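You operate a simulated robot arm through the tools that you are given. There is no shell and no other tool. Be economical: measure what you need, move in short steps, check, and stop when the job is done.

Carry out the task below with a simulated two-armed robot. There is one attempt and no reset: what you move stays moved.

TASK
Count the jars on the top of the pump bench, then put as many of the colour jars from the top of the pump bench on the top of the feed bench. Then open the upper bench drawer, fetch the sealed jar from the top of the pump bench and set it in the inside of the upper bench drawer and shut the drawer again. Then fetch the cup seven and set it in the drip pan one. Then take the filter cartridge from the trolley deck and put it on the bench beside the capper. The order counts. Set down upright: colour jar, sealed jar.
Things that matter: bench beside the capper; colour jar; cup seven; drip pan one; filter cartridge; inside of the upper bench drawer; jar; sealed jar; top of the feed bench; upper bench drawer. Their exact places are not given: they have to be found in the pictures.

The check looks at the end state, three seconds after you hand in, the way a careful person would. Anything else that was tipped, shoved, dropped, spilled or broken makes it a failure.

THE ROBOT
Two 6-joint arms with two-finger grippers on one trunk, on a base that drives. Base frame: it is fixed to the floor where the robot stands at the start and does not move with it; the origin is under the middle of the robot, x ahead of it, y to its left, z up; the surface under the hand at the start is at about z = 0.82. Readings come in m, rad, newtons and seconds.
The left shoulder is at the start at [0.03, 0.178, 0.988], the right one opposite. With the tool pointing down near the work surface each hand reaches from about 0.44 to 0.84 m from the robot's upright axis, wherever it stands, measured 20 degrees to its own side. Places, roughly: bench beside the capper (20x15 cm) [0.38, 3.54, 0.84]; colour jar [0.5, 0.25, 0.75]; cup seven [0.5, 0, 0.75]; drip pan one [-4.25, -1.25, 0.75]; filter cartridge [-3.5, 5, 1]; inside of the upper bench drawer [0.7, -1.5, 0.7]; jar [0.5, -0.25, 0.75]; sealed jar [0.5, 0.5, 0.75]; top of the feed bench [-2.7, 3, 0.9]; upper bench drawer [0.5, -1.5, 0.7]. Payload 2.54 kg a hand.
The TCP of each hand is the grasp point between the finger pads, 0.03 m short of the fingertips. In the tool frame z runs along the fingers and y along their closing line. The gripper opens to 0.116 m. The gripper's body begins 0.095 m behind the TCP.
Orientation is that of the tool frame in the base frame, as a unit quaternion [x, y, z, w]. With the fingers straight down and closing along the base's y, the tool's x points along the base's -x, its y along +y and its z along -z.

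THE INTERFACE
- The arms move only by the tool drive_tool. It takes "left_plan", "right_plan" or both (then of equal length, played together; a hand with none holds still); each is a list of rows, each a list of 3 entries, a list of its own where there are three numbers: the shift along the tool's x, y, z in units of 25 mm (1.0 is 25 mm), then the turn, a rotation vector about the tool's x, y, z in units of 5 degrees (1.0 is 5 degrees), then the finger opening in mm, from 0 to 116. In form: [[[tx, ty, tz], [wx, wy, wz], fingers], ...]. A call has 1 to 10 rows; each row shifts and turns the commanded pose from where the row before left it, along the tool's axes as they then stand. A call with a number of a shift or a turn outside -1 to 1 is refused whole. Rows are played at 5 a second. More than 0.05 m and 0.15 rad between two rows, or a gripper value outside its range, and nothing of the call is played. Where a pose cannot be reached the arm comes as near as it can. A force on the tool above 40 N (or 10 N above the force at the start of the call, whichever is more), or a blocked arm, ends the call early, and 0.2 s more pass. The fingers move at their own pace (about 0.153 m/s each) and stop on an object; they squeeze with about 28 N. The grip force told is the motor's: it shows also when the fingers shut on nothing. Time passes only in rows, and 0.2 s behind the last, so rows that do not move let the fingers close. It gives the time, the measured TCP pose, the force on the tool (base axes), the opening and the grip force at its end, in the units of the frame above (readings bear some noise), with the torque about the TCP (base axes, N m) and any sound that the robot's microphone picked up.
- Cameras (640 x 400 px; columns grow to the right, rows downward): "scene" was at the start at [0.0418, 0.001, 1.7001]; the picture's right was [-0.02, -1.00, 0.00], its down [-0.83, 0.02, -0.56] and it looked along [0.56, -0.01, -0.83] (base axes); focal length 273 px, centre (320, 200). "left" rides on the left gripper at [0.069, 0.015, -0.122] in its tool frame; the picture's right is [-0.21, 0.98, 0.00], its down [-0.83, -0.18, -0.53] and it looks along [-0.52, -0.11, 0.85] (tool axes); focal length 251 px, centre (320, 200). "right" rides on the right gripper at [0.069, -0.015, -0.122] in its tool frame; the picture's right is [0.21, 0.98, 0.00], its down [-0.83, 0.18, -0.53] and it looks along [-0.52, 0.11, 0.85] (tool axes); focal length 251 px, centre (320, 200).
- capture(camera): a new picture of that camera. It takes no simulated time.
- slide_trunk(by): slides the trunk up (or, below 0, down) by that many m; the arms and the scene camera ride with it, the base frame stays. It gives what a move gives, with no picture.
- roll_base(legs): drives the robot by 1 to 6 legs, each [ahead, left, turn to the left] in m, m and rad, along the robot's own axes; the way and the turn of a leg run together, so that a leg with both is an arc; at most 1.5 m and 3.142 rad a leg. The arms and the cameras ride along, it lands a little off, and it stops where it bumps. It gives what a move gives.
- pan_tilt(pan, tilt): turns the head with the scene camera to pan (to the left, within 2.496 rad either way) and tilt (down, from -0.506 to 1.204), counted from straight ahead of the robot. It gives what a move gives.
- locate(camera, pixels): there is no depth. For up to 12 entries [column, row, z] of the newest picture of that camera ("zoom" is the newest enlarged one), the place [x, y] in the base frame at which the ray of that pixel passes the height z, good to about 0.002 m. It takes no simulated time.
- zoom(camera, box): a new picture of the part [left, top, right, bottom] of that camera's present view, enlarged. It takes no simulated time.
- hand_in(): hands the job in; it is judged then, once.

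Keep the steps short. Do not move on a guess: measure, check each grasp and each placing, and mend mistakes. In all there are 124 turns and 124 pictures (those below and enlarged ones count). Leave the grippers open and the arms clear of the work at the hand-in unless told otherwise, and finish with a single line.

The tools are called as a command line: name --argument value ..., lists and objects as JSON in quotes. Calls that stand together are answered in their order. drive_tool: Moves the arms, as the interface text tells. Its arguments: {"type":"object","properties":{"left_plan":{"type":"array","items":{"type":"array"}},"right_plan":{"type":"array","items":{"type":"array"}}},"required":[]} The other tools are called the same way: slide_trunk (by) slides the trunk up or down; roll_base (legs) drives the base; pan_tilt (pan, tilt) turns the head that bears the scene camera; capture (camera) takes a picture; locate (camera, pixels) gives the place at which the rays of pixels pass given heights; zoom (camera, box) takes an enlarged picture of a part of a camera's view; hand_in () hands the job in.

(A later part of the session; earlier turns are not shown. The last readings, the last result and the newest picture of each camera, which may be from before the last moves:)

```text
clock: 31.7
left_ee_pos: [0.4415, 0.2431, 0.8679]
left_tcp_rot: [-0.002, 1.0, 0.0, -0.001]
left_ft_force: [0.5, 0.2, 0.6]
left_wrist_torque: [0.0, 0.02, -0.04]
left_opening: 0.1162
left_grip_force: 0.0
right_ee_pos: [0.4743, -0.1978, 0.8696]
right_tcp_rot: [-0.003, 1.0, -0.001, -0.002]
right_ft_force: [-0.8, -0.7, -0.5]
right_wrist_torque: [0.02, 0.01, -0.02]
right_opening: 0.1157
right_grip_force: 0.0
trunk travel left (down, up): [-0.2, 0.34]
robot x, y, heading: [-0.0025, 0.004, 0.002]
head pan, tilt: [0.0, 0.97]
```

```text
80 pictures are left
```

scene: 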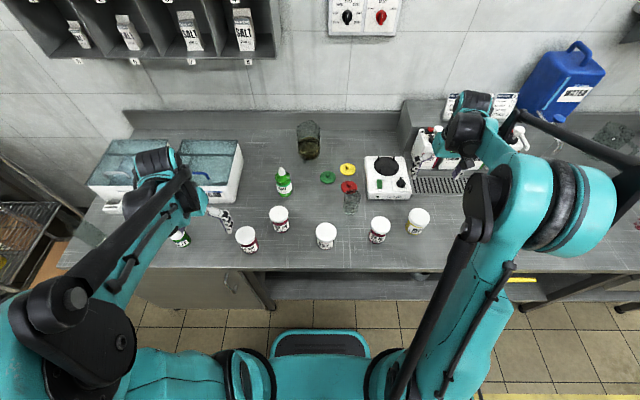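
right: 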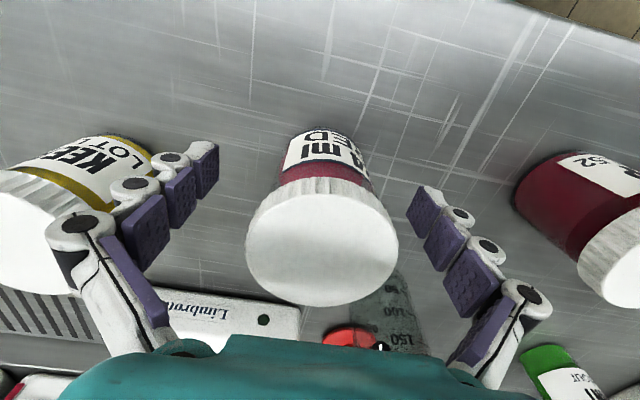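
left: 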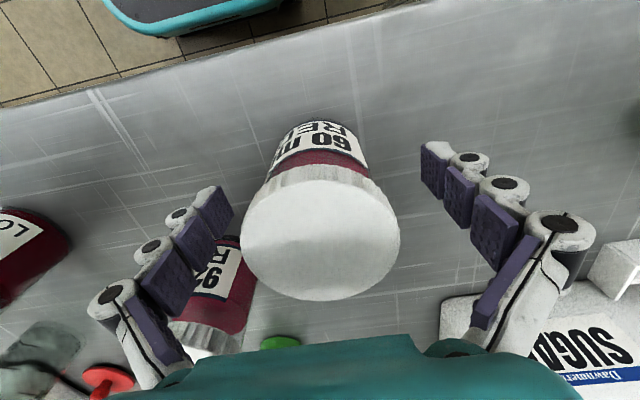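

Both jars are centred between the pads. I'll close, then lift straight up.

drive_tool --left_plan '[[[0, 0, 0], [0, 0, 0], 50], [[0, 0, 0], [0, 0, 0], 30], [[0, 0, 0], [0, 0, 0], 30], [[0, 0, -0.6], [0, 0, 0], 30], [[0, 0, -1], [0, 0, 0], 30], [[0, 0, -1], [0, 0, 0], 30], [[0, 0, -1], [0, 0, 0], 30], [[0, 0, -1], [0, 0, 0], 30]]' --right_plan '[[[0, 0, 0], [0, 0, 0], 50], [[0, 0, 0], [0, 0, 0], 30], [[0, 0, 0], [0, 0, 0], 30], [[0, 0, -0.6], [0, 0, 0], 30], [[0, 0, -1], [0, 0, 0], 30], [[0, 0, -1], [0, 0, 0], 30], [[0, 0, -1], [0, 0, 0], 30], [[0, 0, -1], [0, 0, 0], 30]]'

capture --camera "scene"

```text
clock: 33.5
left_ee_pos: [0.4385, 0.2423, 0.9847]
left_tcp_rot: [-0.003, 1.0, 0.0, 0.0]
left_ft_force: [-0.1, -0.3, -1.2]
left_wrist_torque: [-0.01, 0.0, -0.02]
left_opening: 0.0587
left_grip_force: 28.0
right_ee_pos: [0.4734, -0.1989, 0.9878]
right_tcp_rot: [-0.003, 1.0, 0.001, 0.0]
right_ft_force: [-0.2, -0.1, -0.1]
right_wrist_torque: [-0.01, -0.06, -0.02]
right_opening: 0.0571
right_grip_force: 28.2
trunk travel left (down, up): [-0.2, 0.34]
robot x, y, heading: [-0.0016, -0.0018, 0.005]
head pan, tilt: [0.0, 0.97]
```

```text
79 pictures are left
```

scene: 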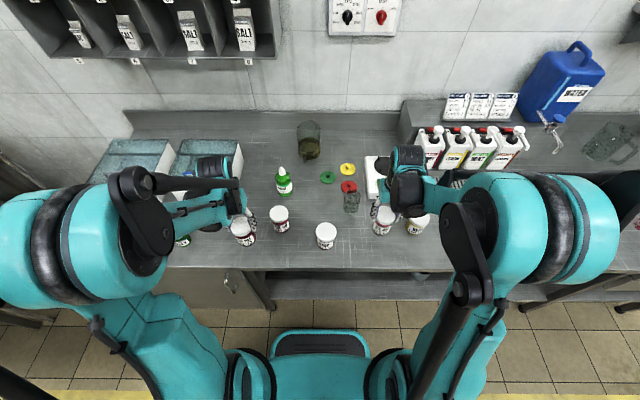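

Both jars are held (openings 58 mm, grip 28 N). I'll raise the trunk 0.12 m, back off, turn towards the feed bench, drive a stretch and look.

slide_trunk --by 0.12

roll_base --legs '[[-0.6, 0, 0], [0, 0, 2.18], [1.3, 0, 0]]'

pan_tilt --pan 0 --tilt 0.4

capture --camera "scene"

```text
clock: 35.0
left_ee_pos: [0.44, 0.2422, 1.1034]
left_tcp_rot: [-0.002, 1.0, -0.001, -0.001]
left_ft_force: [-0.3, 0.5, -1.9]
left_wrist_torque: [0.0, 0.0, -0.02]
left_opening: 0.0587
left_grip_force: 28.0
right_ee_pos: [0.4748, -0.1988, 1.1055]
right_tcp_rot: [-0.003, 1.0, 0.0, 0.0]
right_ft_force: [0.9, 0.3, -0.2]
right_wrist_torque: [0.03, 0.0, -0.02]
right_opening: 0.0576
right_grip_force: 28.4
trunk travel left (down, up): [-0.32, 0.22]
robot x, y, heading: [-0.0039, 0.0018, 0.008]
head pan, tilt: [0.0, 0.97]
```

```text
clock: 49.8
left_ee_pos: [-1.82, 1.2759, 1.1035]
left_tcp_rot: [0.888, -0.46, 0.0, 0.0]
left_ft_force: [-0.6, -0.2, -0.5]
left_wrist_torque: [-0.01, 0.02, -0.02]
left_opening: 0.0585
left_grip_force: 27.9
right_ee_pos: [-1.4774, 1.5587, 1.1072]
right_tcp_rot: [0.888, -0.46, 0.0, 0.0]
right_ft_force: [0.2, -0.1, -0.6]
right_wrist_torque: [-0.01, -0.02, 0.02]
right_opening: 0.0572
right_grip_force: 28.1
trunk travel left (down, up): [-0.32, 0.22]
robot x, y, heading: [-1.3712, 1.0451, 2.182]
head pan, tilt: [0.0, 0.97]
```

```text
clock: 50.7
left_ee_pos: [-1.8191, 1.2745, 1.1035]
left_tcp_rot: [0.888, -0.46, 0.0, 0.0]
left_ft_force: [-0.1, -0.5, -2.1]
left_wrist_torque: [0.0, 0.02, -0.03]
left_opening: 0.0588
left_grip_force: 28.1
right_ee_pos: [-1.4769, 1.5569, 1.1058]
right_tcp_rot: [0.888, -0.46, 0.0, -0.001]
right_ft_force: [-0.1, 0.1, -0.9]
right_wrist_torque: [0.0, 0.01, -0.01]
right_opening: 0.0575
right_grip_force: 27.6
trunk travel left (down, up): [-0.32, 0.22]
robot x, y, heading: [-1.3699, 1.0534, 2.184]
head pan, tilt: [0.0, 0.4]
```

```text
78 pictures are left
```

scene: 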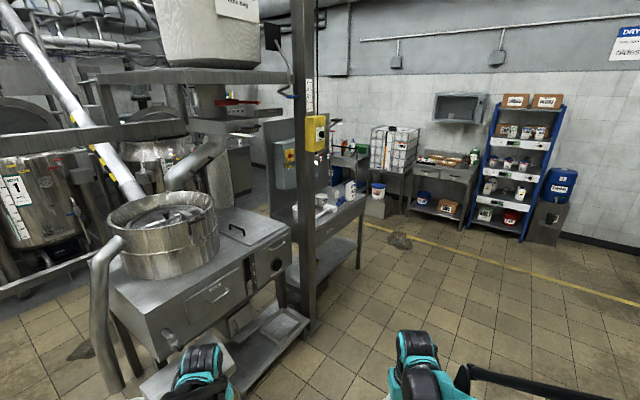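

The machine is at lower left; behind the post is a table with white bottles around (335,205). I'll locate both and enlarge.

locate --camera "scene" --pixels '[[335, 205, 0.9], [362, 196, 0.9], [312, 238, 0.9], [240, 228, 0.9], [290, 235, 0.9], [140, 300, 0.9], [310, 328, 0.0]]'

zoom --camera "scene" --box '[220, 110, 420, 290]'

zoom --camera "scene" --box '[90, 150, 330, 350]'

```text
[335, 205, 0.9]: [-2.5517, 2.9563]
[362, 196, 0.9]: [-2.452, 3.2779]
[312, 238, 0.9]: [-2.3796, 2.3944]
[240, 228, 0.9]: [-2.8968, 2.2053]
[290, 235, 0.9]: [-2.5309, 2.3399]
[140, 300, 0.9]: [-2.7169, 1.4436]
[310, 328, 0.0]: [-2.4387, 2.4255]
```

```text
2.22 times, centred on (320, 200) of scene
```

zoom: 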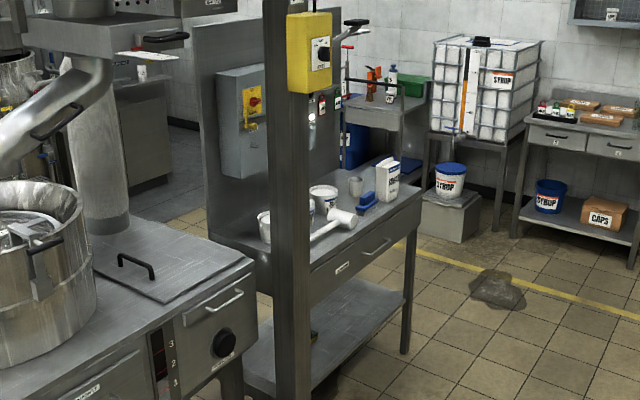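

```text
2.00 times, centred on (210, 250) of scene
```

zoom: 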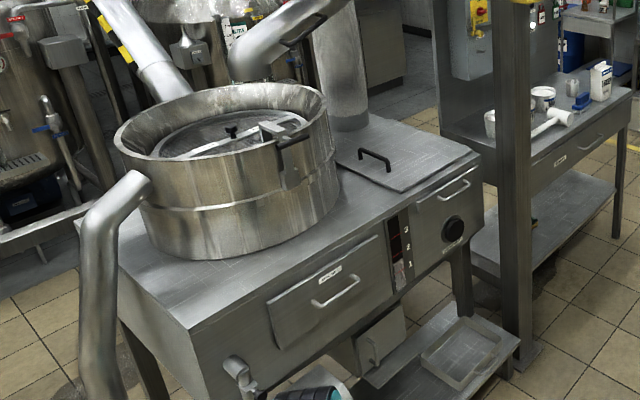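

The table behind the post at about (-2.55,2.96) with its front towards +x matches the feed bench. I'll turn to face it and shuffle sideways to stand in front of it.

roll_base --legs '[[0, 0, 0.96], [0.1, -1.0, 0], [0.15, -0.95, 0]]'

pan_tilt --pan 0 --tilt 0.75

capture --camera "scene"

```text
clock: 63.0
left_ee_pos: [-2.0462, 2.7775, 1.103]
left_tcp_rot: [1.0, -0.004, 0.001, 0.0]
left_ft_force: [0.6, -0.4, -1.3]
left_wrist_torque: [0.01, 0.04, 0.04]
left_opening: 0.0582
left_grip_force: 28.3
right_ee_pos: [-2.0762, 3.2201, 1.106]
right_tcp_rot: [1.0, -0.004, 0.0, -0.001]
right_ft_force: [0.3, 0.2, -0.9]
right_wrist_torque: [-0.01, -0.02, -0.02]
right_opening: 0.0576
right_grip_force: 27.6
trunk travel left (down, up): [-0.32, 0.22]
robot x, y, heading: [-1.5989, 3.0128, 3.134]
head pan, tilt: [0.0, 0.4]
```

```text
clock: 63.9
left_ee_pos: [-2.0453, 2.7775, 1.1038]
left_tcp_rot: [1.0, -0.004, -0.001, 0.0]
left_ft_force: [-0.7, 0.2, -1.3]
left_wrist_torque: [0.02, -0.01, 0.03]
left_opening: 0.0585
left_grip_force: 27.9
right_ee_pos: [-2.0761, 3.2203, 1.1075]
right_tcp_rot: [1.0, -0.004, 0.0, 0.0]
right_ft_force: [0.5, -0.8, -0.7]
right_wrist_torque: [0.0, -0.02, -0.01]
right_opening: 0.0576
right_grip_force: 28.1
trunk travel left (down, up): [-0.32, 0.22]
robot x, y, heading: [-1.6012, 3.0171, 3.138]
head pan, tilt: [0.0, 0.75]
```

```text
75 pictures are left
```

scene: 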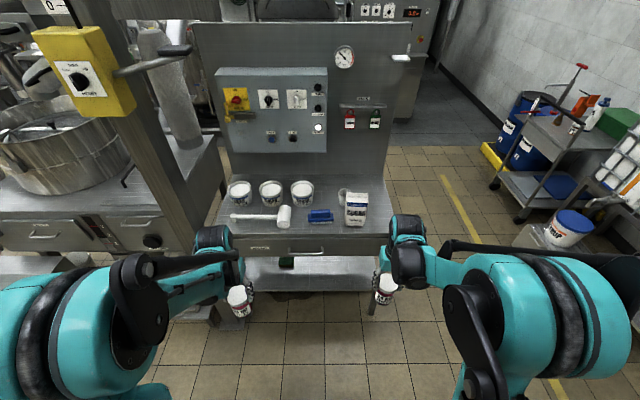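

The feed bench is straight ahead; its free strip is in front of the items (rows 230-238). I'll enlarge and measure it.

zoom --camera "scene" --box '[200, 160, 420, 300]'

locate --camera "scene" --pixels '[[222, 238, 0.85], [392, 236, 0.85], [305, 238, 0.85], [285, 228, 0.85], [232, 220, 0.85], [322, 223, 0.85], [356, 224, 0.85], [305, 238, 0.9], [305, 180, 0.85], [375, 200, 0.85]]'

```text
2.86 times, centred on (310, 230) of scene
```

zoom: 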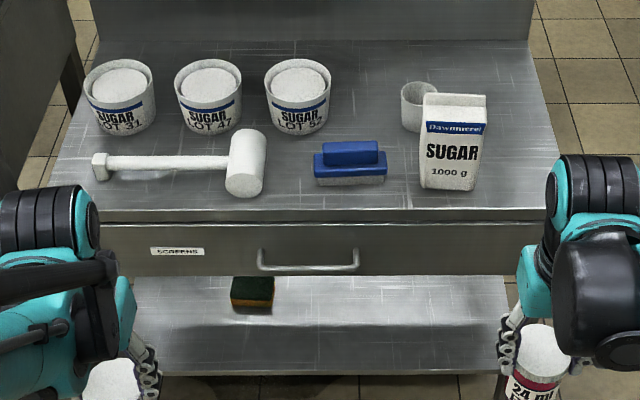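

```text
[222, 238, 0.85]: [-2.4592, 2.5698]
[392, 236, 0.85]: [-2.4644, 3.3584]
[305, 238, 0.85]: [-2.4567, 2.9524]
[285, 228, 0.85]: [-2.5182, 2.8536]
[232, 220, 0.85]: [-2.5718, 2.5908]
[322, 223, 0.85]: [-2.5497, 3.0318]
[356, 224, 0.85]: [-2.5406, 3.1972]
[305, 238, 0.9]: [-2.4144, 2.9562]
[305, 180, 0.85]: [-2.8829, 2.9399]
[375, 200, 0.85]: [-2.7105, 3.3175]
```

The bench front edge runs near x≈-2.43. Plan: the left jar goes in the free front strip before the mallet handle, the right jar to the right of the sugar bag (with the hand turned 90°). I'll raise the trunk, move closer and look down again.

slide_trunk --by 0.15

roll_base --legs '[[0.36, 0, 0.005]]'

pan_tilt --pan 0 --tilt 0.95

capture --camera "scene"

capture --camera "left"

capture --camera "right"

```text
clock: 65.6
left_ee_pos: [-2.0457, 2.778, 1.2524]
left_tcp_rot: [1.0, -0.003, 0.0, -0.001]
left_ft_force: [0.2, -0.8, -1.4]
left_wrist_torque: [0.0, 0.03, 0.0]
left_opening: 0.0584
left_grip_force: 28.6
right_ee_pos: [-2.076, 3.2194, 1.2566]
right_tcp_rot: [1.0, -0.003, 0.0, -0.001]
right_ft_force: [-0.9, 0.5, -1.1]
right_wrist_torque: [0.0, -0.03, 0.01]
right_opening: 0.0574
right_grip_force: 28.1
trunk travel left (down, up): [-0.47, 0.07]
robot x, y, heading: [-1.5976, 3.0136, 3.138]
head pan, tilt: [0.0, 0.75]
```

```text
clock: 67.9
left_ee_pos: [-2.4035, 2.7863, 1.2534]
left_tcp_rot: [1.0, -0.007, 0.0, 0.0]
left_ft_force: [0.2, 0.2, -0.7]
left_wrist_torque: [-0.02, 0.01, -0.05]
left_opening: 0.0583
left_grip_force: 27.6
right_ee_pos: [-2.4306, 3.2282, 1.2571]
right_tcp_rot: [1.0, -0.008, 0.0, 0.0]
right_ft_force: [0.4, -0.6, -0.4]
right_wrist_torque: [0.01, 0.01, 0.0]
right_opening: 0.0571
right_grip_force: 28.1
trunk travel left (down, up): [-0.47, 0.07]
robot x, y, heading: [-1.957, 3.0187, 3.127]
head pan, tilt: [0.0, 0.75]
```

```text
clock: 68.7
left_ee_pos: [-2.4038, 2.7866, 1.2533]
left_tcp_rot: [1.0, -0.007, 0.0, 0.0]
left_ft_force: [-0.1, -0.6, -0.6]
left_wrist_torque: [0.0, -0.01, 0.0]
left_opening: 0.0585
left_grip_force: 27.8
right_ee_pos: [-2.4308, 3.2278, 1.2563]
right_tcp_rot: [1.0, -0.008, 0.0, 0.001]
right_ft_force: [-0.5, -0.2, 0.2]
right_wrist_torque: [0.04, -0.01, -0.01]
right_opening: 0.0576
right_grip_force: 27.7
trunk travel left (down, up): [-0.47, 0.07]
robot x, y, heading: [-1.9538, 3.0162, 3.12]
head pan, tilt: [0.0, 0.949]
```

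```text
73 pictures are left
```

scene: 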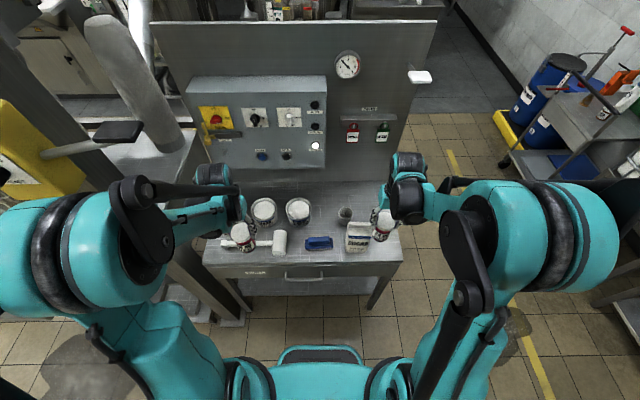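

```text
72 pictures are left
```

left: 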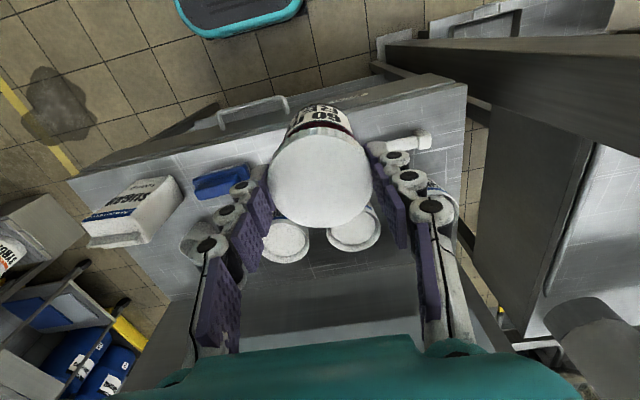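

```text
71 pictures are left
```

right: 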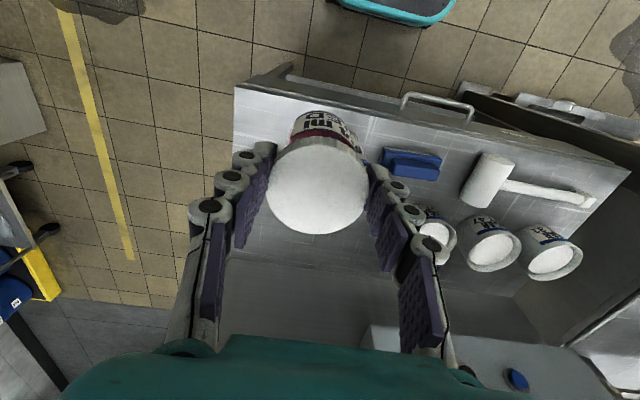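

I'll triangulate the bench surface height from its front corners in scene, left and right pictures.

locate --camera "scene" --pixels '[[403, 261, 0.82], [403, 261, 0.86], [403, 261, 0.9], [204, 264, 0.82], [204, 264, 0.86], [204, 264, 0.9], [370, 249, 0.86], [285, 253, 0.86]]'

locate --camera "right" --pixels '[[234, 84, 0.82], [234, 84, 0.86], [234, 84, 0.9]]'

locate --camera "left" --pixels '[[466, 83, 0.82], [466, 83, 0.86], [466, 83, 0.9], [400, 144, 0.88], [420, 130, 0.86], [170, 177, 0.86], [120, 245, 0.86], [67, 180, 0.86], [245, 185, 0.86]]'

zoom --camera "scene" --box '[180, 180, 420, 310]'

```text
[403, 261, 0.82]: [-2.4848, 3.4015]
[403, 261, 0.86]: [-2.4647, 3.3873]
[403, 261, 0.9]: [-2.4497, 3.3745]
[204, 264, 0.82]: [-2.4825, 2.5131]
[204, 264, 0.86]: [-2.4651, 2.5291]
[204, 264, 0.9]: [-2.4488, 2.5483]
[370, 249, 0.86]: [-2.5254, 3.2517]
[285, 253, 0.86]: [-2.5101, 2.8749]
```

```text
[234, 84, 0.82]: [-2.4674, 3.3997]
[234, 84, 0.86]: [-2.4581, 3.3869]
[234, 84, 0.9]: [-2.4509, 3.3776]
```

```text
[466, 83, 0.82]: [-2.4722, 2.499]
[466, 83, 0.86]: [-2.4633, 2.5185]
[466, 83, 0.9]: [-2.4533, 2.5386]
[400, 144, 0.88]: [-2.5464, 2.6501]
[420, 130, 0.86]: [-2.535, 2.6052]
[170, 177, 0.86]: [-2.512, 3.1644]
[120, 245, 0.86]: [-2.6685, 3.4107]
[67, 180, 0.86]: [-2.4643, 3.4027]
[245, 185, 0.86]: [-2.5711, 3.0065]
```

```text
2.67 times, centred on (300, 245) of scene
```

zoom: 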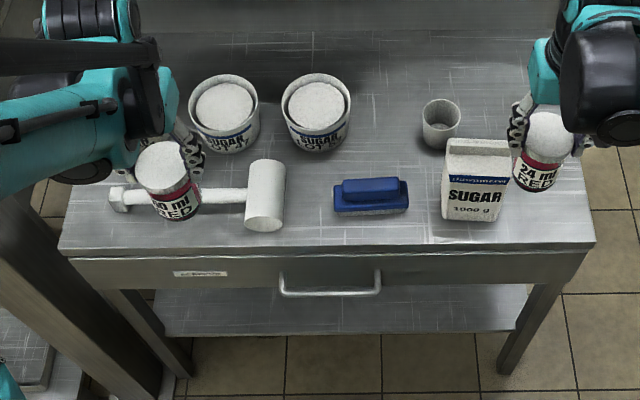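

Surface z≈0.895, front edge x≈-2.452. I'll measure the items' feet at that height in this enlarged picture.

locate --camera "zoom" --pixels '[[120, 210, 0.9], [225, 203, 0.91], [265, 231, 0.9], [443, 221, 0.9], [502, 222, 0.9], [334, 212, 0.9], [408, 211, 0.9], [575, 180, 0.9], [595, 243, 0.9], [300, 248, 0.9], [60, 250, 0.9], [512, 145, 1.04]]'

```text
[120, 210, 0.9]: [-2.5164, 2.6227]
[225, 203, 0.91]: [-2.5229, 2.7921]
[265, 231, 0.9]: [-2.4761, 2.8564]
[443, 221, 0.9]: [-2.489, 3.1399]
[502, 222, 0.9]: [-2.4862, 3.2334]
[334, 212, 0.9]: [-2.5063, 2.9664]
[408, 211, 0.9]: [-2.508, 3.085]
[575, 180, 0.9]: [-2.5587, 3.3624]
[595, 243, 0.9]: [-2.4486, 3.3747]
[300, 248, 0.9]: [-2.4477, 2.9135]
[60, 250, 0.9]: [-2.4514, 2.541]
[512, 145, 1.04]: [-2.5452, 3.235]
```

The front strip is only 7 cm deep, so I'll instead use the 9 cm gap between mallet head and brush (y≈2.925) for the left jar and the strip right of the bag (y≈3.30) for the right jar, both with fingers closing along x. I'll turn both hands 90° in place and shift the base 0.1 m to the right.

drive_tool --left_plan '[[[0, 0, 0], [0, 0, 1], 30], [[0, 0, 0], [0, 0, 1], 30], [[0, 0, 0], [0, 0, 1], 30], [[0, 0, 0], [0, 0, 1], 30], [[0, 0, 0], [0, 0, 1], 30], [[0, 0, 0], [0, 0, 1], 30], [[0, 0, 0], [0, 0, 1], 30], [[0, 0, 0], [0, 0, 1], 30], [[0, 0, 0], [0, 0, 1], 30]]' --right_plan '[[[0, 0, 0], [0, 0, -1], 30], [[0, 0, 0], [0, 0, -1], 30], [[0, 0, 0], [0, 0, -1], 30], [[0, 0, 0], [0, 0, -1], 30], [[0, 0, 0], [0, 0, -1], 30], [[0, 0, 0], [0, 0, -1], 30], [[0, 0, 0], [0, 0, -1], 30], [[0, 0, 0], [0, 0, -1], 30], [[0, 0, 0], [0, 0, -1], 30]]'

drive_tool --left_plan '[[[0, 0, 0], [0, 0, 1], 30], [[0, 0, 0], [0, 0, 1], 30], [[0, 0, 0], [0, 0, 1], 30], [[0, 0, 0], [0, 0, 1], 30], [[0, 0, 0], [0, 0, 1], 30], [[0, 0, 0], [0, 0, 1], 30], [[0, 0, 0], [0, 0, 1], 30], [[0, 0, 0], [0, 0, 1], 30], [[0, 0, 0], [0, 0, 1], 30]]' --right_plan '[[[0, 0, 0], [0, 0, -1], 30], [[0, 0, 0], [0, 0, -1], 30], [[0, 0, 0], [0, 0, -1], 30], [[0, 0, 0], [0, 0, -1], 30], [[0, 0, 0], [0, 0, -1], 30], [[0, 0, 0], [0, 0, -1], 30], [[0, 0, 0], [0, 0, -1], 30], [[0, 0, 0], [0, 0, -1], 30], [[0, 0, 0], [0, 0, -1], 30]]'

roll_base --legs '[[0, -0.1, 0.015]]'

```text
clock: 70.7
left_ee_pos: [-2.404, 2.7856, 1.255]
left_tcp_rot: [0.921, -0.391, 0.0, 0.001]
left_ft_force: [0.1, 0.2, -0.7]
left_wrist_torque: [0.0, 0.04, -0.01]
left_opening: 0.0587
left_grip_force: 28.0
right_ee_pos: [-2.4296, 3.2269, 1.2559]
right_tcp_rot: [0.926, 0.377, 0.001, 0.001]
right_ft_force: [-0.4, 0.4, -0.7]
right_wrist_torque: [0.01, 0.01, 0.02]
right_opening: 0.0573
right_grip_force: 28.3
trunk travel left (down, up): [-0.47, 0.07]
robot x, y, heading: [-1.9559, 3.0197, 3.129]
head pan, tilt: [0.0, 0.949]
```

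```text
clock: 72.7
left_ee_pos: [-2.4042, 2.7856, 1.2544]
left_tcp_rot: [-0.701, 0.713, 0.0, 0.001]
left_ft_force: [0.0, 0.0, -1.2]
left_wrist_torque: [-0.01, 0.02, -0.01]
left_opening: 0.0583
left_grip_force: 28.0
right_ee_pos: [-2.431, 3.2284, 1.2555]
right_tcp_rot: [0.712, 0.702, 0.0, 0.0]
right_ft_force: [0.2, 0.0, -0.2]
right_wrist_torque: [-0.01, -0.01, -0.05]
right_opening: 0.0573
right_grip_force: 27.8
trunk travel left (down, up): [-0.47, 0.07]
robot x, y, heading: [-1.955, 3.019, 3.127]
head pan, tilt: [0.0, 0.949]
```

```text
clock: 73.8
left_ee_pos: [-2.4001, 2.879, 1.2552]
left_tcp_rot: [-0.706, 0.708, 0.0, 0.0]
left_ft_force: [-0.6, 0.1, -0.6]
left_wrist_torque: [-0.01, 0.02, 0.02]
left_opening: 0.0585
left_grip_force: 27.7
right_ee_pos: [-2.4324, 3.3225, 1.2568]
right_tcp_rot: [0.708, 0.706, 0.0, 0.0]
right_ft_force: [-0.8, -0.2, -0.6]
right_wrist_torque: [-0.02, 0.01, 0.0]
right_opening: 0.0576
right_grip_force: 28.5
trunk travel left (down, up): [-0.47, 0.07]
robot x, y, heading: [-1.957, 3.1178, 3.137]
head pan, tilt: [0.0, 0.949]
```

Hands are turned. I'll move them over the targets, left (-2.50,2.925), right (-2.53,3.302), and go down to z≈1.13 for a check.

drive_tool --left_plan '[[[-0.37, 0.8, 0], [0, 0, 0], 30], [[-0.37, 0.8, 0], [0, 0, 0], 30], [[-0.37, 0.8, 0], [0, 0, 0], 30], [[-0.37, 0.8, 0], [0, 0, 0], 30], [[-0.37, 0.8, 0], [0, 0, 0], 30], [[0, 0, 1], [0, 0, 0], 30], [[0, 0, 1], [0, 0, 0], 30], [[0, 0, 1], [0, 0, 0], 30], [[0, 0, 1], [0, 0, 0], 30], [[0, 0, 1], [0, 0, 0], 30]]' --right_plan '[[[-0.164, -0.784, 0], [0, 0, 0], 30], [[-0.164, -0.784, 0], [0, 0, 0], 30], [[-0.164, -0.784, 0], [0, 0, 0], 30], [[-0.164, -0.784, 0], [0, 0, 0], 30], [[-0.164, -0.784, 0], [0, 0, 0], 30], [[0, 0, 1], [0, 0, 0], 30], [[0, 0, 1], [0, 0, 0], 30], [[0, 0, 1], [0, 0, 0], 30], [[0, 0, 1], [0, 0, 0], 30], [[0, 0, 1], [0, 0, 0], 30]]'

capture --camera "scene"

capture --camera "left"

capture --camera "right"

```text
clock: 76.0
left_ee_pos: [-2.503, 2.9257, 1.1277]
left_tcp_rot: [-0.706, 0.708, -0.001, 0.0]
left_ft_force: [-0.6, -0.8, -0.7]
left_wrist_torque: [0.02, 0.0, 0.03]
left_opening: 0.0583
left_grip_force: 28.5
right_ee_pos: [-2.533, 3.3016, 1.1288]
right_tcp_rot: [0.708, 0.706, 0.001, 0.001]
right_ft_force: [0.7, -0.8, -0.6]
right_wrist_torque: [-0.01, -0.02, 0.0]
right_opening: 0.057
right_grip_force: 27.9
trunk travel left (down, up): [-0.47, 0.07]
robot x, y, heading: [-1.9543, 3.1194, 3.144]
head pan, tilt: [0.0, 0.949]
```

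```text
69 pictures are left
```

scene: 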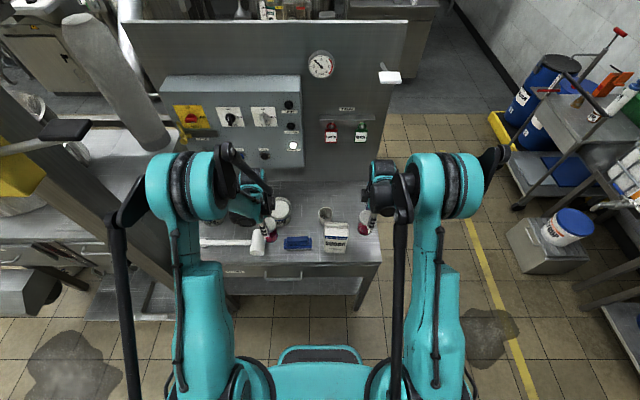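

```text
68 pictures are left
```

left: 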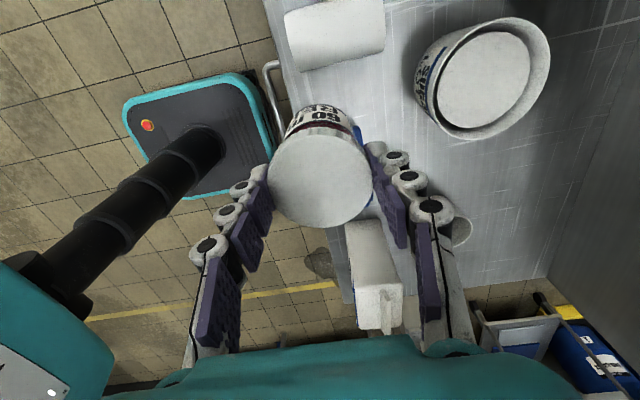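

```text
67 pictures are left
```

right: 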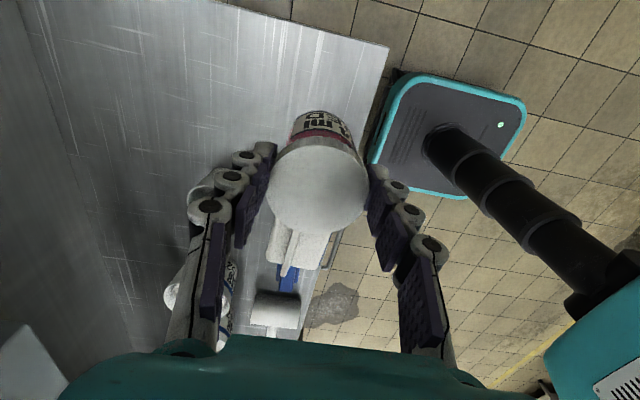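

The jars hang over their spots. I'll verify the mallet head and bag edges from the hand cameras.

locate --camera "left" --pixels '[[300, 70, 0.92], [384, 52, 0.92], [290, 100, 0.9], [360, 130, 0.92]]'

locate --camera "right" --pixels '[[388, 47, 0.9], [330, 270, 1.04], [300, 25, 0.9], [300, 272, 1.04]]'

zoom --camera "scene" --box '[220, 180, 400, 290]'

```text
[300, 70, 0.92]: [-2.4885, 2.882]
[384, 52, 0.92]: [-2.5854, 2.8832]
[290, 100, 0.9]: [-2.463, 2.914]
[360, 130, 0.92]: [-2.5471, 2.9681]
```

```text
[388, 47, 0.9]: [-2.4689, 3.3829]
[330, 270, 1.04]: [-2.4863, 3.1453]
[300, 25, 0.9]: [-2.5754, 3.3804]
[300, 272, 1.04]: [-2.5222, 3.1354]
```

```text
3.56 times, centred on (310, 235) of scene
```

zoom: 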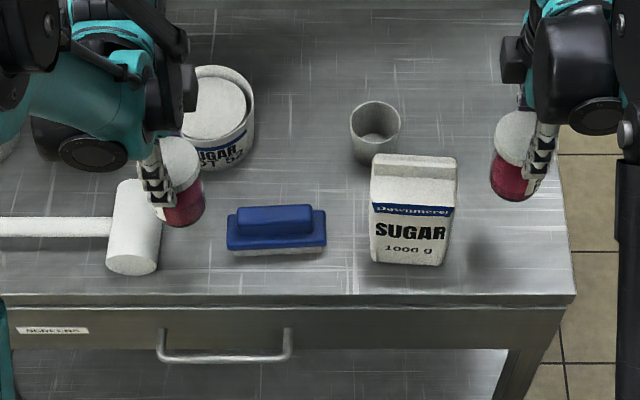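

Gap is y 2.883–2.966, jar centre 2.926: about 1 cm each side. Lowering to z≈0.96.

drive_tool --left_plan '[[[0, 0, 0.96], [0, 0, 0], 30], [[0, 0, 0.96], [0, 0, 0], 30], [[0, 0, 0.96], [0, 0, 0], 30], [[0, 0, 0.96], [0, 0, 0], 30], [[0, 0, 0.96], [0, 0, 0], 30], [[0, 0, 0.96], [0, 0, 0], 30], [[0, 0, 0.96], [0, 0, 0], 30]]' --right_plan '[[[0, 0, 0.96], [0, 0, 0], 30], [[0, 0, 0.96], [0, 0, 0], 30], [[0, 0, 0.96], [0, 0, 0], 30], [[0, 0, 0.96], [0, 0, 0], 30], [[0, 0, 0.96], [0, 0, 0], 30], [[0, 0, 0.96], [0, 0, 0], 30], [[0, 0, 0.96], [0, 0, 0], 30]]'

zoom --camera "scene" --box '[220, 180, 400, 290]'

```text
clock: 77.6
left_ee_pos: [-2.4973, 2.9249, 0.9633]
left_tcp_rot: [-0.706, 0.708, 0.0, 0.0]
left_ft_force: [6.8, 0.6, 21.0]
left_wrist_torque: [0.03, -0.19, -0.17]
left_opening: 0.0583
left_grip_force: 28.4
right_ee_pos: [-2.5274, 3.3005, 0.9676]
right_tcp_rot: [0.707, 0.707, 0.0, -0.001]
right_ft_force: [3.1, 0.3, 21.5]
right_wrist_torque: [-0.11, -0.19, 0.0]
right_opening: 0.0584
right_grip_force: 27.9
trunk travel left (down, up): [-0.47, 0.07]
robot x, y, heading: [-1.9536, 3.1177, 3.144]
head pan, tilt: [0.0, 0.949]
```

```text
3.56 times, centred on (310, 235) of scene
```

zoom: 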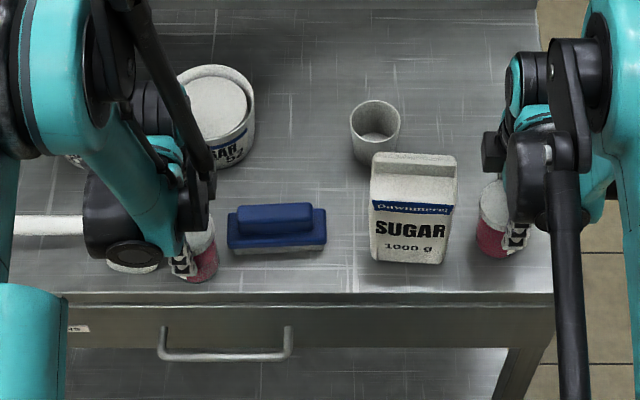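

Both jars touch down (about 21 N). I'll ease up slightly, open the fingers moderately and rise straight up.

drive_tool --left_plan '[[[0, 0, -0.12], [0, 0, 0], 30], [[0, 0, 0], [0, 0, 0], 68], [[0, 0, 0], [0, 0, 0], 84], [[0, 0, -0.5], [0, 0, 0], 84], [[0, 0, -1], [0, 0, 0], 84], [[0, 0, -1], [0, 0, 0], 84], [[0, 0, -1], [0, 0, 0], 84], [[0, 0, -1], [0, 0, 0], 84], [[0, 0, -1], [0, 0, 0], 84], [[0, 0, -1], [0, 0, 0], 84]]' --right_plan '[[[0, 0, -0.12], [0, 0, 0], 30], [[0, 0, 0], [0, 0, 0], 68], [[0, 0, 0], [0, 0, 0], 84], [[0, 0, -0.5], [0, 0, 0], 84], [[0, 0, -1], [0, 0, 0], 84], [[0, 0, -1], [0, 0, 0], 84], [[0, 0, -1], [0, 0, 0], 84], [[0, 0, -1], [0, 0, 0], 84], [[0, 0, -1], [0, 0, 0], 84], [[0, 0, -1], [0, 0, 0], 84]]'

zoom --camera "scene" --box '[180, 160, 420, 310]'

```text
clock: 79.8
left_ee_pos: [-2.4977, 2.9236, 1.128]
left_tcp_rot: [-0.706, 0.708, 0.0, -0.001]
left_ft_force: [0.5, 0.3, 0.4]
left_wrist_torque: [0.0, 0.05, 0.0]
left_opening: 0.084
left_grip_force: 0.0
right_ee_pos: [-2.529, 3.3027, 1.1292]
right_tcp_rot: [0.708, 0.706, -0.001, 0.0]
right_ft_force: [-0.6, -0.3, 0.1]
right_wrist_torque: [0.0, 0.09, 0.0]
right_opening: 0.084
right_grip_force: 0.0
trunk travel left (down, up): [-0.47, 0.07]
robot x, y, heading: [-1.9519, 3.1183, 3.142]
head pan, tilt: [0.0, 0.949]
```

```text
2.67 times, centred on (300, 235) of scene
```

zoom: 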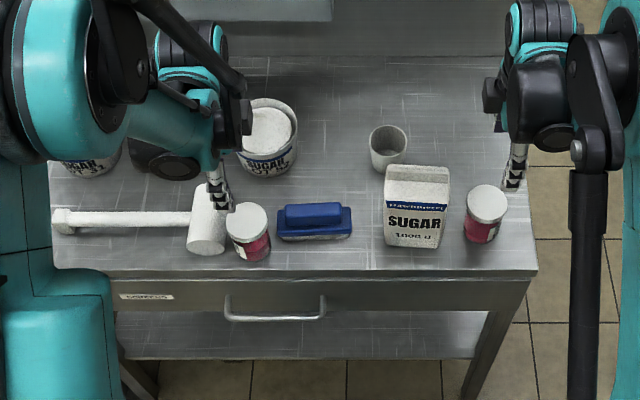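

Both colour jars stand upright on the feed bench and nothing else moved. Next I'll lower the trunk back, and drive to a viewing place in front of the drawer end of the pump bench.

roll_base --legs '[[-0.6, 0, 0], [0, 0, -3.135], [0.35, -1.5, 0], [0, -1.5, 0], [0, -1.5, 0]]'

slide_trunk --by -0.25

pan_tilt --pan 0 --tilt 0.6

capture --camera "scene"

```text
refused: leg 3 is longer than a leg can be; nothing moved
```

```text
clock: 82.0
left_ee_pos: [-2.4969, 2.9235, 0.8993]
left_tcp_rot: [-0.706, 0.709, 0.004, -0.004]
left_ft_force: [-4.6, 3.1, 11.7]
left_wrist_torque: [0.09, 0.65, -0.19]
left_opening: 0.0925
left_grip_force: 5.6
right_ee_pos: [-2.5265, 3.3009, 0.9045]
right_tcp_rot: [0.708, 0.706, -0.002, -0.004]
right_ft_force: [-3.0, 3.7, 91.4]
right_wrist_torque: [0.0, -0.47, 0.18]
right_opening: 0.0787
right_grip_force: 44.1
trunk travel left (down, up): [-0.237, 0.303]
robot x, y, heading: [-1.9547, 3.1155, 3.142]
head pan, tilt: [0.0, 0.949]
stopped: the force on the tool passed its limit at 53 N (the readings are from after the stop); the commanded pose is now the measured one
```

```text
clock: 82.8
left_ee_pos: [-2.4947, 2.9237, 0.8995]
left_tcp_rot: [-0.706, 0.708, 0.004, -0.004]
left_ft_force: [-3.7, 4.1, 15.6]
left_wrist_torque: [0.08, 0.93, -0.21]
left_opening: 0.0943
left_grip_force: 7.7
right_ee_pos: [-2.5267, 3.3019, 0.9027]
right_tcp_rot: [0.708, 0.706, -0.003, -0.005]
right_ft_force: [-3.4, 5.4, 101.9]
right_wrist_torque: [0.09, 0.88, -0.17]
right_opening: 0.082
right_grip_force: 45.0
trunk travel left (down, up): [-0.237, 0.303]
robot x, y, heading: [-1.9541, 3.118, 3.142]
head pan, tilt: [0.0, 0.6]
```

```text
63 pictures are left
```

scene: 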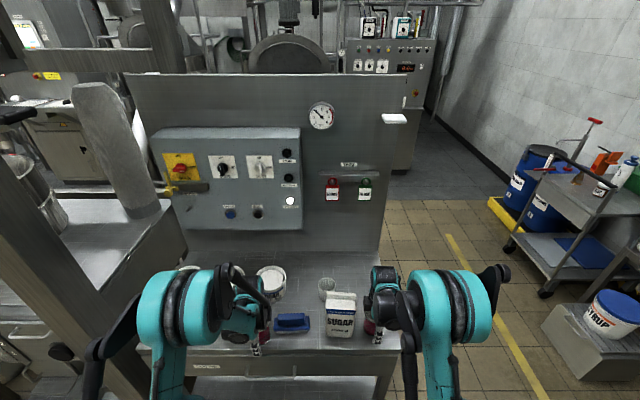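

My mistake: the base move was refused (leg too long), yet the trunk lowered the hands back around the jars. They straddle the jars with the fingertips pressing on the bench. I'll raise the trunk straight up and check.

slide_trunk --by 0.03

capture --camera "left"

capture --camera "right"

```text
clock: 83.6
left_ee_pos: [-2.5009, 2.9237, 0.9235]
left_tcp_rot: [-0.707, 0.708, 0.001, 0.0]
left_ft_force: [0.2, -0.1, -0.1]
left_wrist_torque: [0.02, -0.01, -0.01]
left_opening: 0.084
left_grip_force: 0.0
right_ee_pos: [-2.531, 3.3015, 0.926]
right_tcp_rot: [0.707, 0.707, -0.001, 0.0]
right_ft_force: [0.7, 0.4, -0.2]
right_wrist_torque: [0.0, -0.02, 0.03]
right_opening: 0.0841
right_grip_force: 0.1
trunk travel left (down, up): [-0.267, 0.273]
robot x, y, heading: [-1.9591, 3.113, 3.139]
head pan, tilt: [0.0, 0.6]
```

```text
62 pictures are left
```

left: 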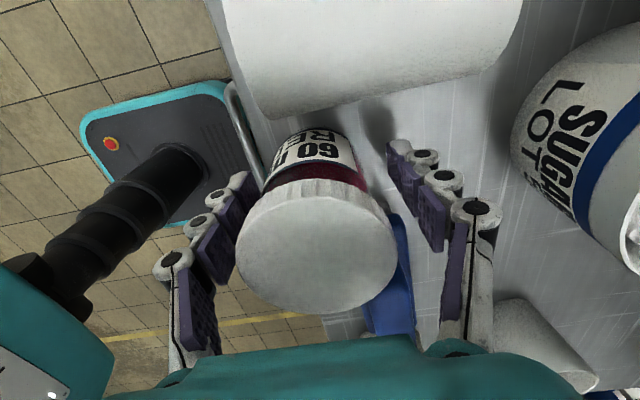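

```text
61 pictures are left
```

right: 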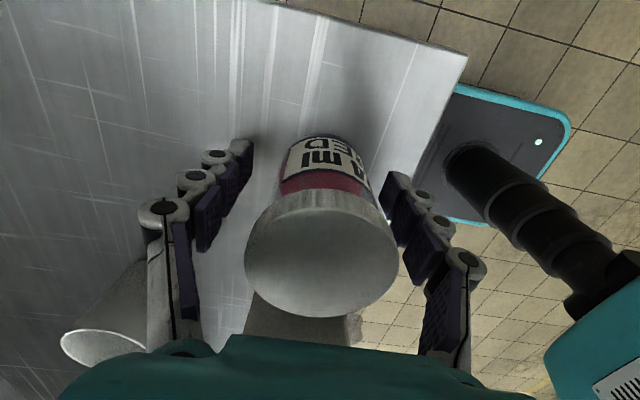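

Both jars are upright, untouched between the open fingers. I'll raise the trunk clear of them, only that.

slide_trunk --by 0.23

zoom --camera "scene" --box '[120, 240, 440, 400]'

```text
clock: 86.0
left_ee_pos: [-2.5009, 2.9245, 1.1548]
left_tcp_rot: [-0.706, 0.708, 0.002, -0.002]
left_ft_force: [0.6, -0.2, -0.1]
left_wrist_torque: [0.0, -0.03, -0.01]
left_opening: 0.0838
left_grip_force: 0.0
right_ee_pos: [-2.5314, 3.3023, 1.1562]
right_tcp_rot: [0.708, 0.706, 0.001, -0.001]
right_ft_force: [0.2, -0.8, 0.1]
right_wrist_torque: [0.02, 0.02, 0.0]
right_opening: 0.0839
right_grip_force: 0.1
trunk travel left (down, up): [-0.497, 0.043]
robot x, y, heading: [-1.9526, 3.1193, 3.137]
head pan, tilt: [0.0, 0.6]
```

```text
2.00 times, centred on (280, 320) of scene
```

zoom: 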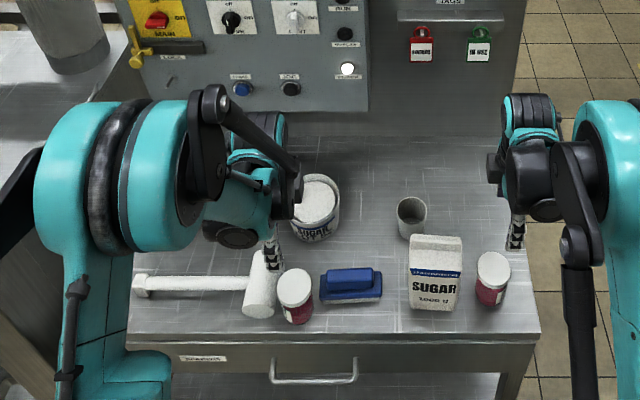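

Everything on the feed bench is in order. Now the base move alone, with shorter legs.

roll_base --legs '[[-0.6, 0, 0], [0, 0, -3.135], [0.35, -1.4, 0], [0, -1.5, 0], [0, -1.5, 0]]'

pan_tilt --pan 0 --tilt 0.6

capture --camera "scene"

```text
clock: 117.5
left_ee_pos: [-0.3553, -1.0823, 1.1555]
left_tcp_rot: [0.7, 0.715, 0.001, 0.001]
left_ft_force: [1.1, 0.2, 0.1]
left_wrist_torque: [0.0, 0.01, 0.0]
left_opening: 0.0839
left_grip_force: 0.1
right_ee_pos: [-0.3161, -1.4586, 1.1571]
right_tcp_rot: [0.715, -0.699, 0.001, -0.001]
right_ft_force: [0.1, -0.3, 0.1]
right_wrist_torque: [0.0, -0.02, 0.03]
right_opening: 0.0839
right_grip_force: 0.1
trunk travel left (down, up): [-0.497, 0.043]
robot x, y, heading: [-0.8943, -1.2855, 0.017]
head pan, tilt: [0.0, 0.6]
```

```text
clock: 118.1
left_ee_pos: [-0.3537, -1.0822, 1.1538]
left_tcp_rot: [0.7, 0.715, 0.001, 0.001]
left_ft_force: [-0.3, 0.1, -0.1]
left_wrist_torque: [-0.02, -0.01, 0.0]
left_opening: 0.0839
left_grip_force: 0.1
right_ee_pos: [-0.3158, -1.4592, 1.1571]
right_tcp_rot: [0.714, -0.7, 0.001, -0.001]
right_ft_force: [-0.6, 0.6, 0.5]
right_wrist_torque: [-0.03, -0.01, 0.0]
right_opening: 0.084
right_grip_force: 0.1
trunk travel left (down, up): [-0.497, 0.043]
robot x, y, heading: [-0.9009, -1.2855, 0.023]
head pan, tilt: [0.0, 0.6]
```

```text
59 pictures are left
```

scene: 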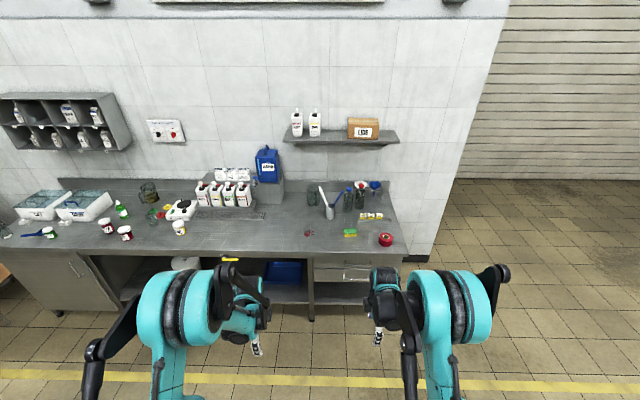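

The drawer block is at about (345,268). Enlarging it and measuring.

zoom --camera "scene" --box '[290, 210, 420, 300]'

locate --camera "scene" --pixels '[[312, 257, 0.82], [400, 252, 0.82], [345, 265, 0.75], [110, 252, 0.82], [312, 252, 0.82], [405, 247, 0.82], [270, 282, 0.3]]'

```text
4.44 times, centred on (355, 255) of scene
```

zoom: 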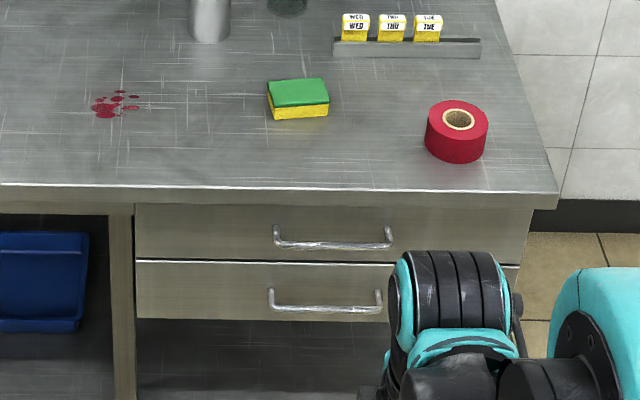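

```text
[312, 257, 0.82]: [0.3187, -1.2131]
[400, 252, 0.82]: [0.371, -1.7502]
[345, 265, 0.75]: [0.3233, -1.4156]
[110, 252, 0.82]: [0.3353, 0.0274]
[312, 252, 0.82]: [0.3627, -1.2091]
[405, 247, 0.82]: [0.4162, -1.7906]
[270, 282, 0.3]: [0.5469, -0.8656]
```

Upper drawer: horizontal bow handle at about zoom (333,240), near y≈-1.52. I'll pitch the right hand forward (fingers level, closing vertically) and raise the left hand out of the way, in free space.

drive_tool --left_plan '[[[0, 0, -1], [0, 0, 0], 84], [[0, 0, -1], [0, 0, 0], 84], [[0, 0, -1], [0, 0, 0], 84], [[0, 0, -1], [0, 0, 0], 84], [[0, 0, -1], [0, 0, 0], 84], [[0, 0, -1], [0, 0, 0], 84], [[0, 0, -1], [0, 0, 0], 84], [[0, 0, -1], [0, 0, 0], 84], [[0, 0, -1], [0, 0, 0], 84]]' --right_plan '[[[0, 0, 0], [1, 0, 0], 60], [[0, 0, 0], [1, 0, 0], 60], [[0, 0, 0], [1, 0, 0], 60], [[0, 0, 0], [1, 0, 0], 60], [[0, 0, 0], [1, 0, 0], 60], [[0, 0, 0], [1, 0, 0], 60], [[0, 0, 0], [1, 0, 0], 60], [[0, 0, 0], [1, 0, 0], 60], [[0, 0, 0], [1, 0, 0], 60]]'

drive_tool --right_plan '[[[0, 0, 0], [1, 0, 0], 60], [[0, 0, 0], [1, 0, 0], 60], [[0, 0, 0], [1, 0, 0], 60], [[0, 0, 0], [1, 0, 0], 60], [[0, 0, 0], [1, 0, 0], 60], [[0, 0, 0], [1, 0, 0], 60], [[0, 0, 0], [1, 0, 0], 60], [[0, 0, 0], [1, 0, 0], 60], [[0, 0, 0], [1, 0, 0], 60]]'

slide_trunk --by -0.36

capture --camera "scene"

capture --camera "right"

```text
clock: 120.1
left_ee_pos: [-0.3548, -1.0822, 1.3822]
left_tcp_rot: [0.699, 0.715, 0.001, 0.001]
left_ft_force: [0.8, -0.2, -0.3]
left_wrist_torque: [0.01, -0.03, -0.01]
left_opening: 0.0839
left_grip_force: 0.1
right_ee_pos: [-0.2648, -1.4587, 1.2093]
right_tcp_rot: [0.659, -0.647, 0.269, -0.273]
right_ft_force: [0.0, -0.5, 1.6]
right_wrist_torque: [-0.01, -0.03, 0.03]
right_opening: 0.0603
right_grip_force: 0.1
right hand out of reach, approached as far as the arm can: row 6, 7, 8, 9
trunk travel left (down, up): [-0.497, 0.043]
robot x, y, heading: [-0.8949, -1.2858, 0.023]
head pan, tilt: [0.0, 0.6]
```

```text
clock: 122.1
left_ee_pos: [-0.3531, -1.0818, 1.3802]
left_tcp_rot: [0.7, 0.714, 0.002, 0.0]
left_ft_force: [0.3, -0.6, 0.6]
left_wrist_torque: [0.0, -0.01, -0.02]
left_opening: 0.084
left_grip_force: 0.1
right_ee_pos: [-0.1433, -1.4557, 1.3129]
right_tcp_rot: [0.514, -0.502, 0.485, -0.498]
right_ft_force: [-0.1, 0.4, -0.2]
right_wrist_torque: [-0.01, -0.02, -0.02]
right_opening: 0.0599
right_grip_force: 0.0
right hand out of reach, approached as far as the arm can: row 1, 2, 3, 4, 5, 6, 7, 8, 9
trunk travel left (down, up): [-0.497, 0.043]
robot x, y, heading: [-0.8948, -1.2861, 0.016]
head pan, tilt: [0.0, 0.6]
```

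```text
clock: 125.6
left_ee_pos: [-0.3545, -1.0814, 1.0203]
left_tcp_rot: [0.7, 0.714, 0.001, 0.001]
left_ft_force: [0.0, 0.3, -0.4]
left_wrist_torque: [-0.05, 0.02, 0.0]
left_opening: 0.0838
left_grip_force: 0.0
right_ee_pos: [-0.1441, -1.4565, 0.9521]
right_tcp_rot: [0.513, -0.501, 0.486, -0.499]
right_ft_force: [1.0, -0.3, -0.2]
right_wrist_torque: [0.0, -0.02, 0.02]
right_opening: 0.0601
right_grip_force: 0.1
trunk travel left (down, up): [-0.137, 0.403]
robot x, y, heading: [-0.8963, -1.2882, 0.018]
head pan, tilt: [0.0, 0.6]
```

```text
57 pictures are left
```

scene: 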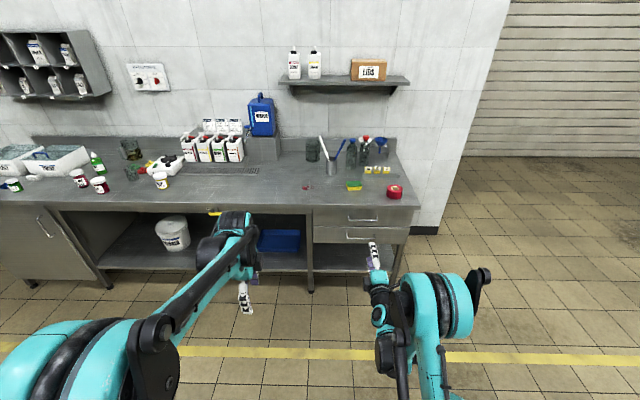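

```text
56 pictures are left
```

right: 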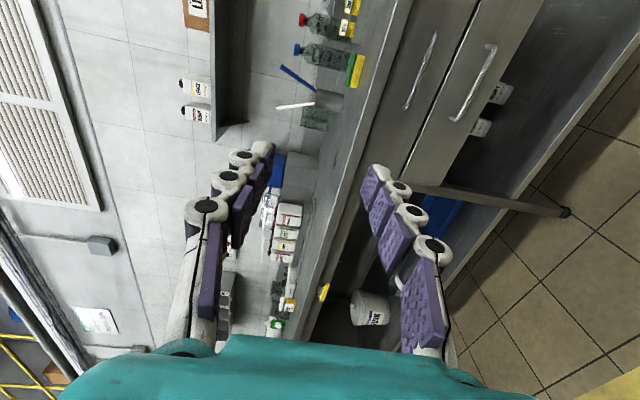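

The right hand is level now. I'll triangulate the upper handle from scene and right camera (handle near (420,70) there).

zoom --camera "scene" --box '[300, 190, 420, 265]'

zoom --camera "right" --box '[360, 0, 540, 130]'

locate --camera "right" --pixels '[[433, 34, 0.72], [433, 34, 0.74], [433, 34, 0.76], [433, 34, 0.78], [408, 106, 0.72], [408, 106, 0.74], [408, 106, 0.76], [408, 106, 0.78]]'

```text
5.33 times, centred on (360, 228) of scene
```

zoom: 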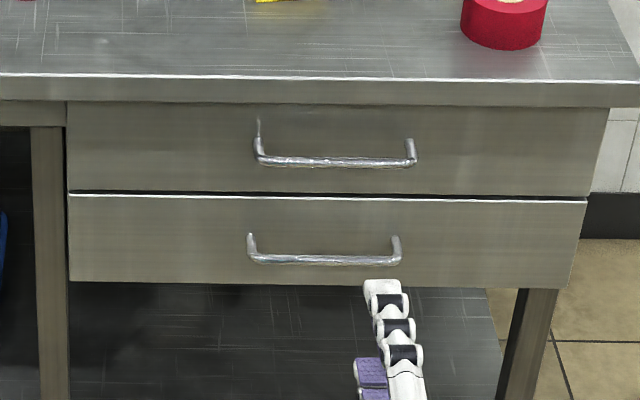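

```text
3.08 times, centred on (450, 65) of right
```

zoom: 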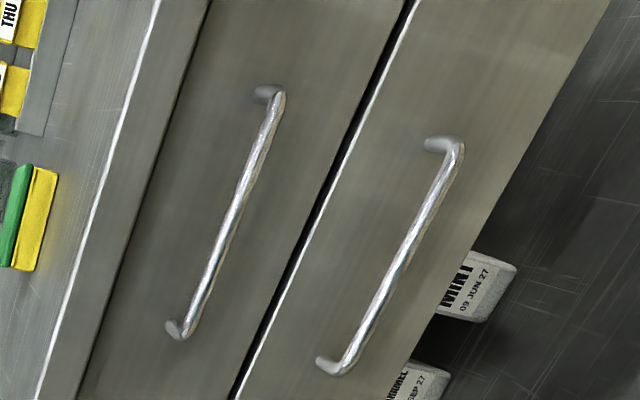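

```text
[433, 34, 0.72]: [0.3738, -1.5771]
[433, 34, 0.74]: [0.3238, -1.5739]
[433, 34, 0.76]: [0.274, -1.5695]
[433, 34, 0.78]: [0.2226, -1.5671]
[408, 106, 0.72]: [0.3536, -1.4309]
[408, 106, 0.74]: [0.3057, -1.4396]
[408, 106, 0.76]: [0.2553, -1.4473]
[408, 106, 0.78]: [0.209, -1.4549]
```

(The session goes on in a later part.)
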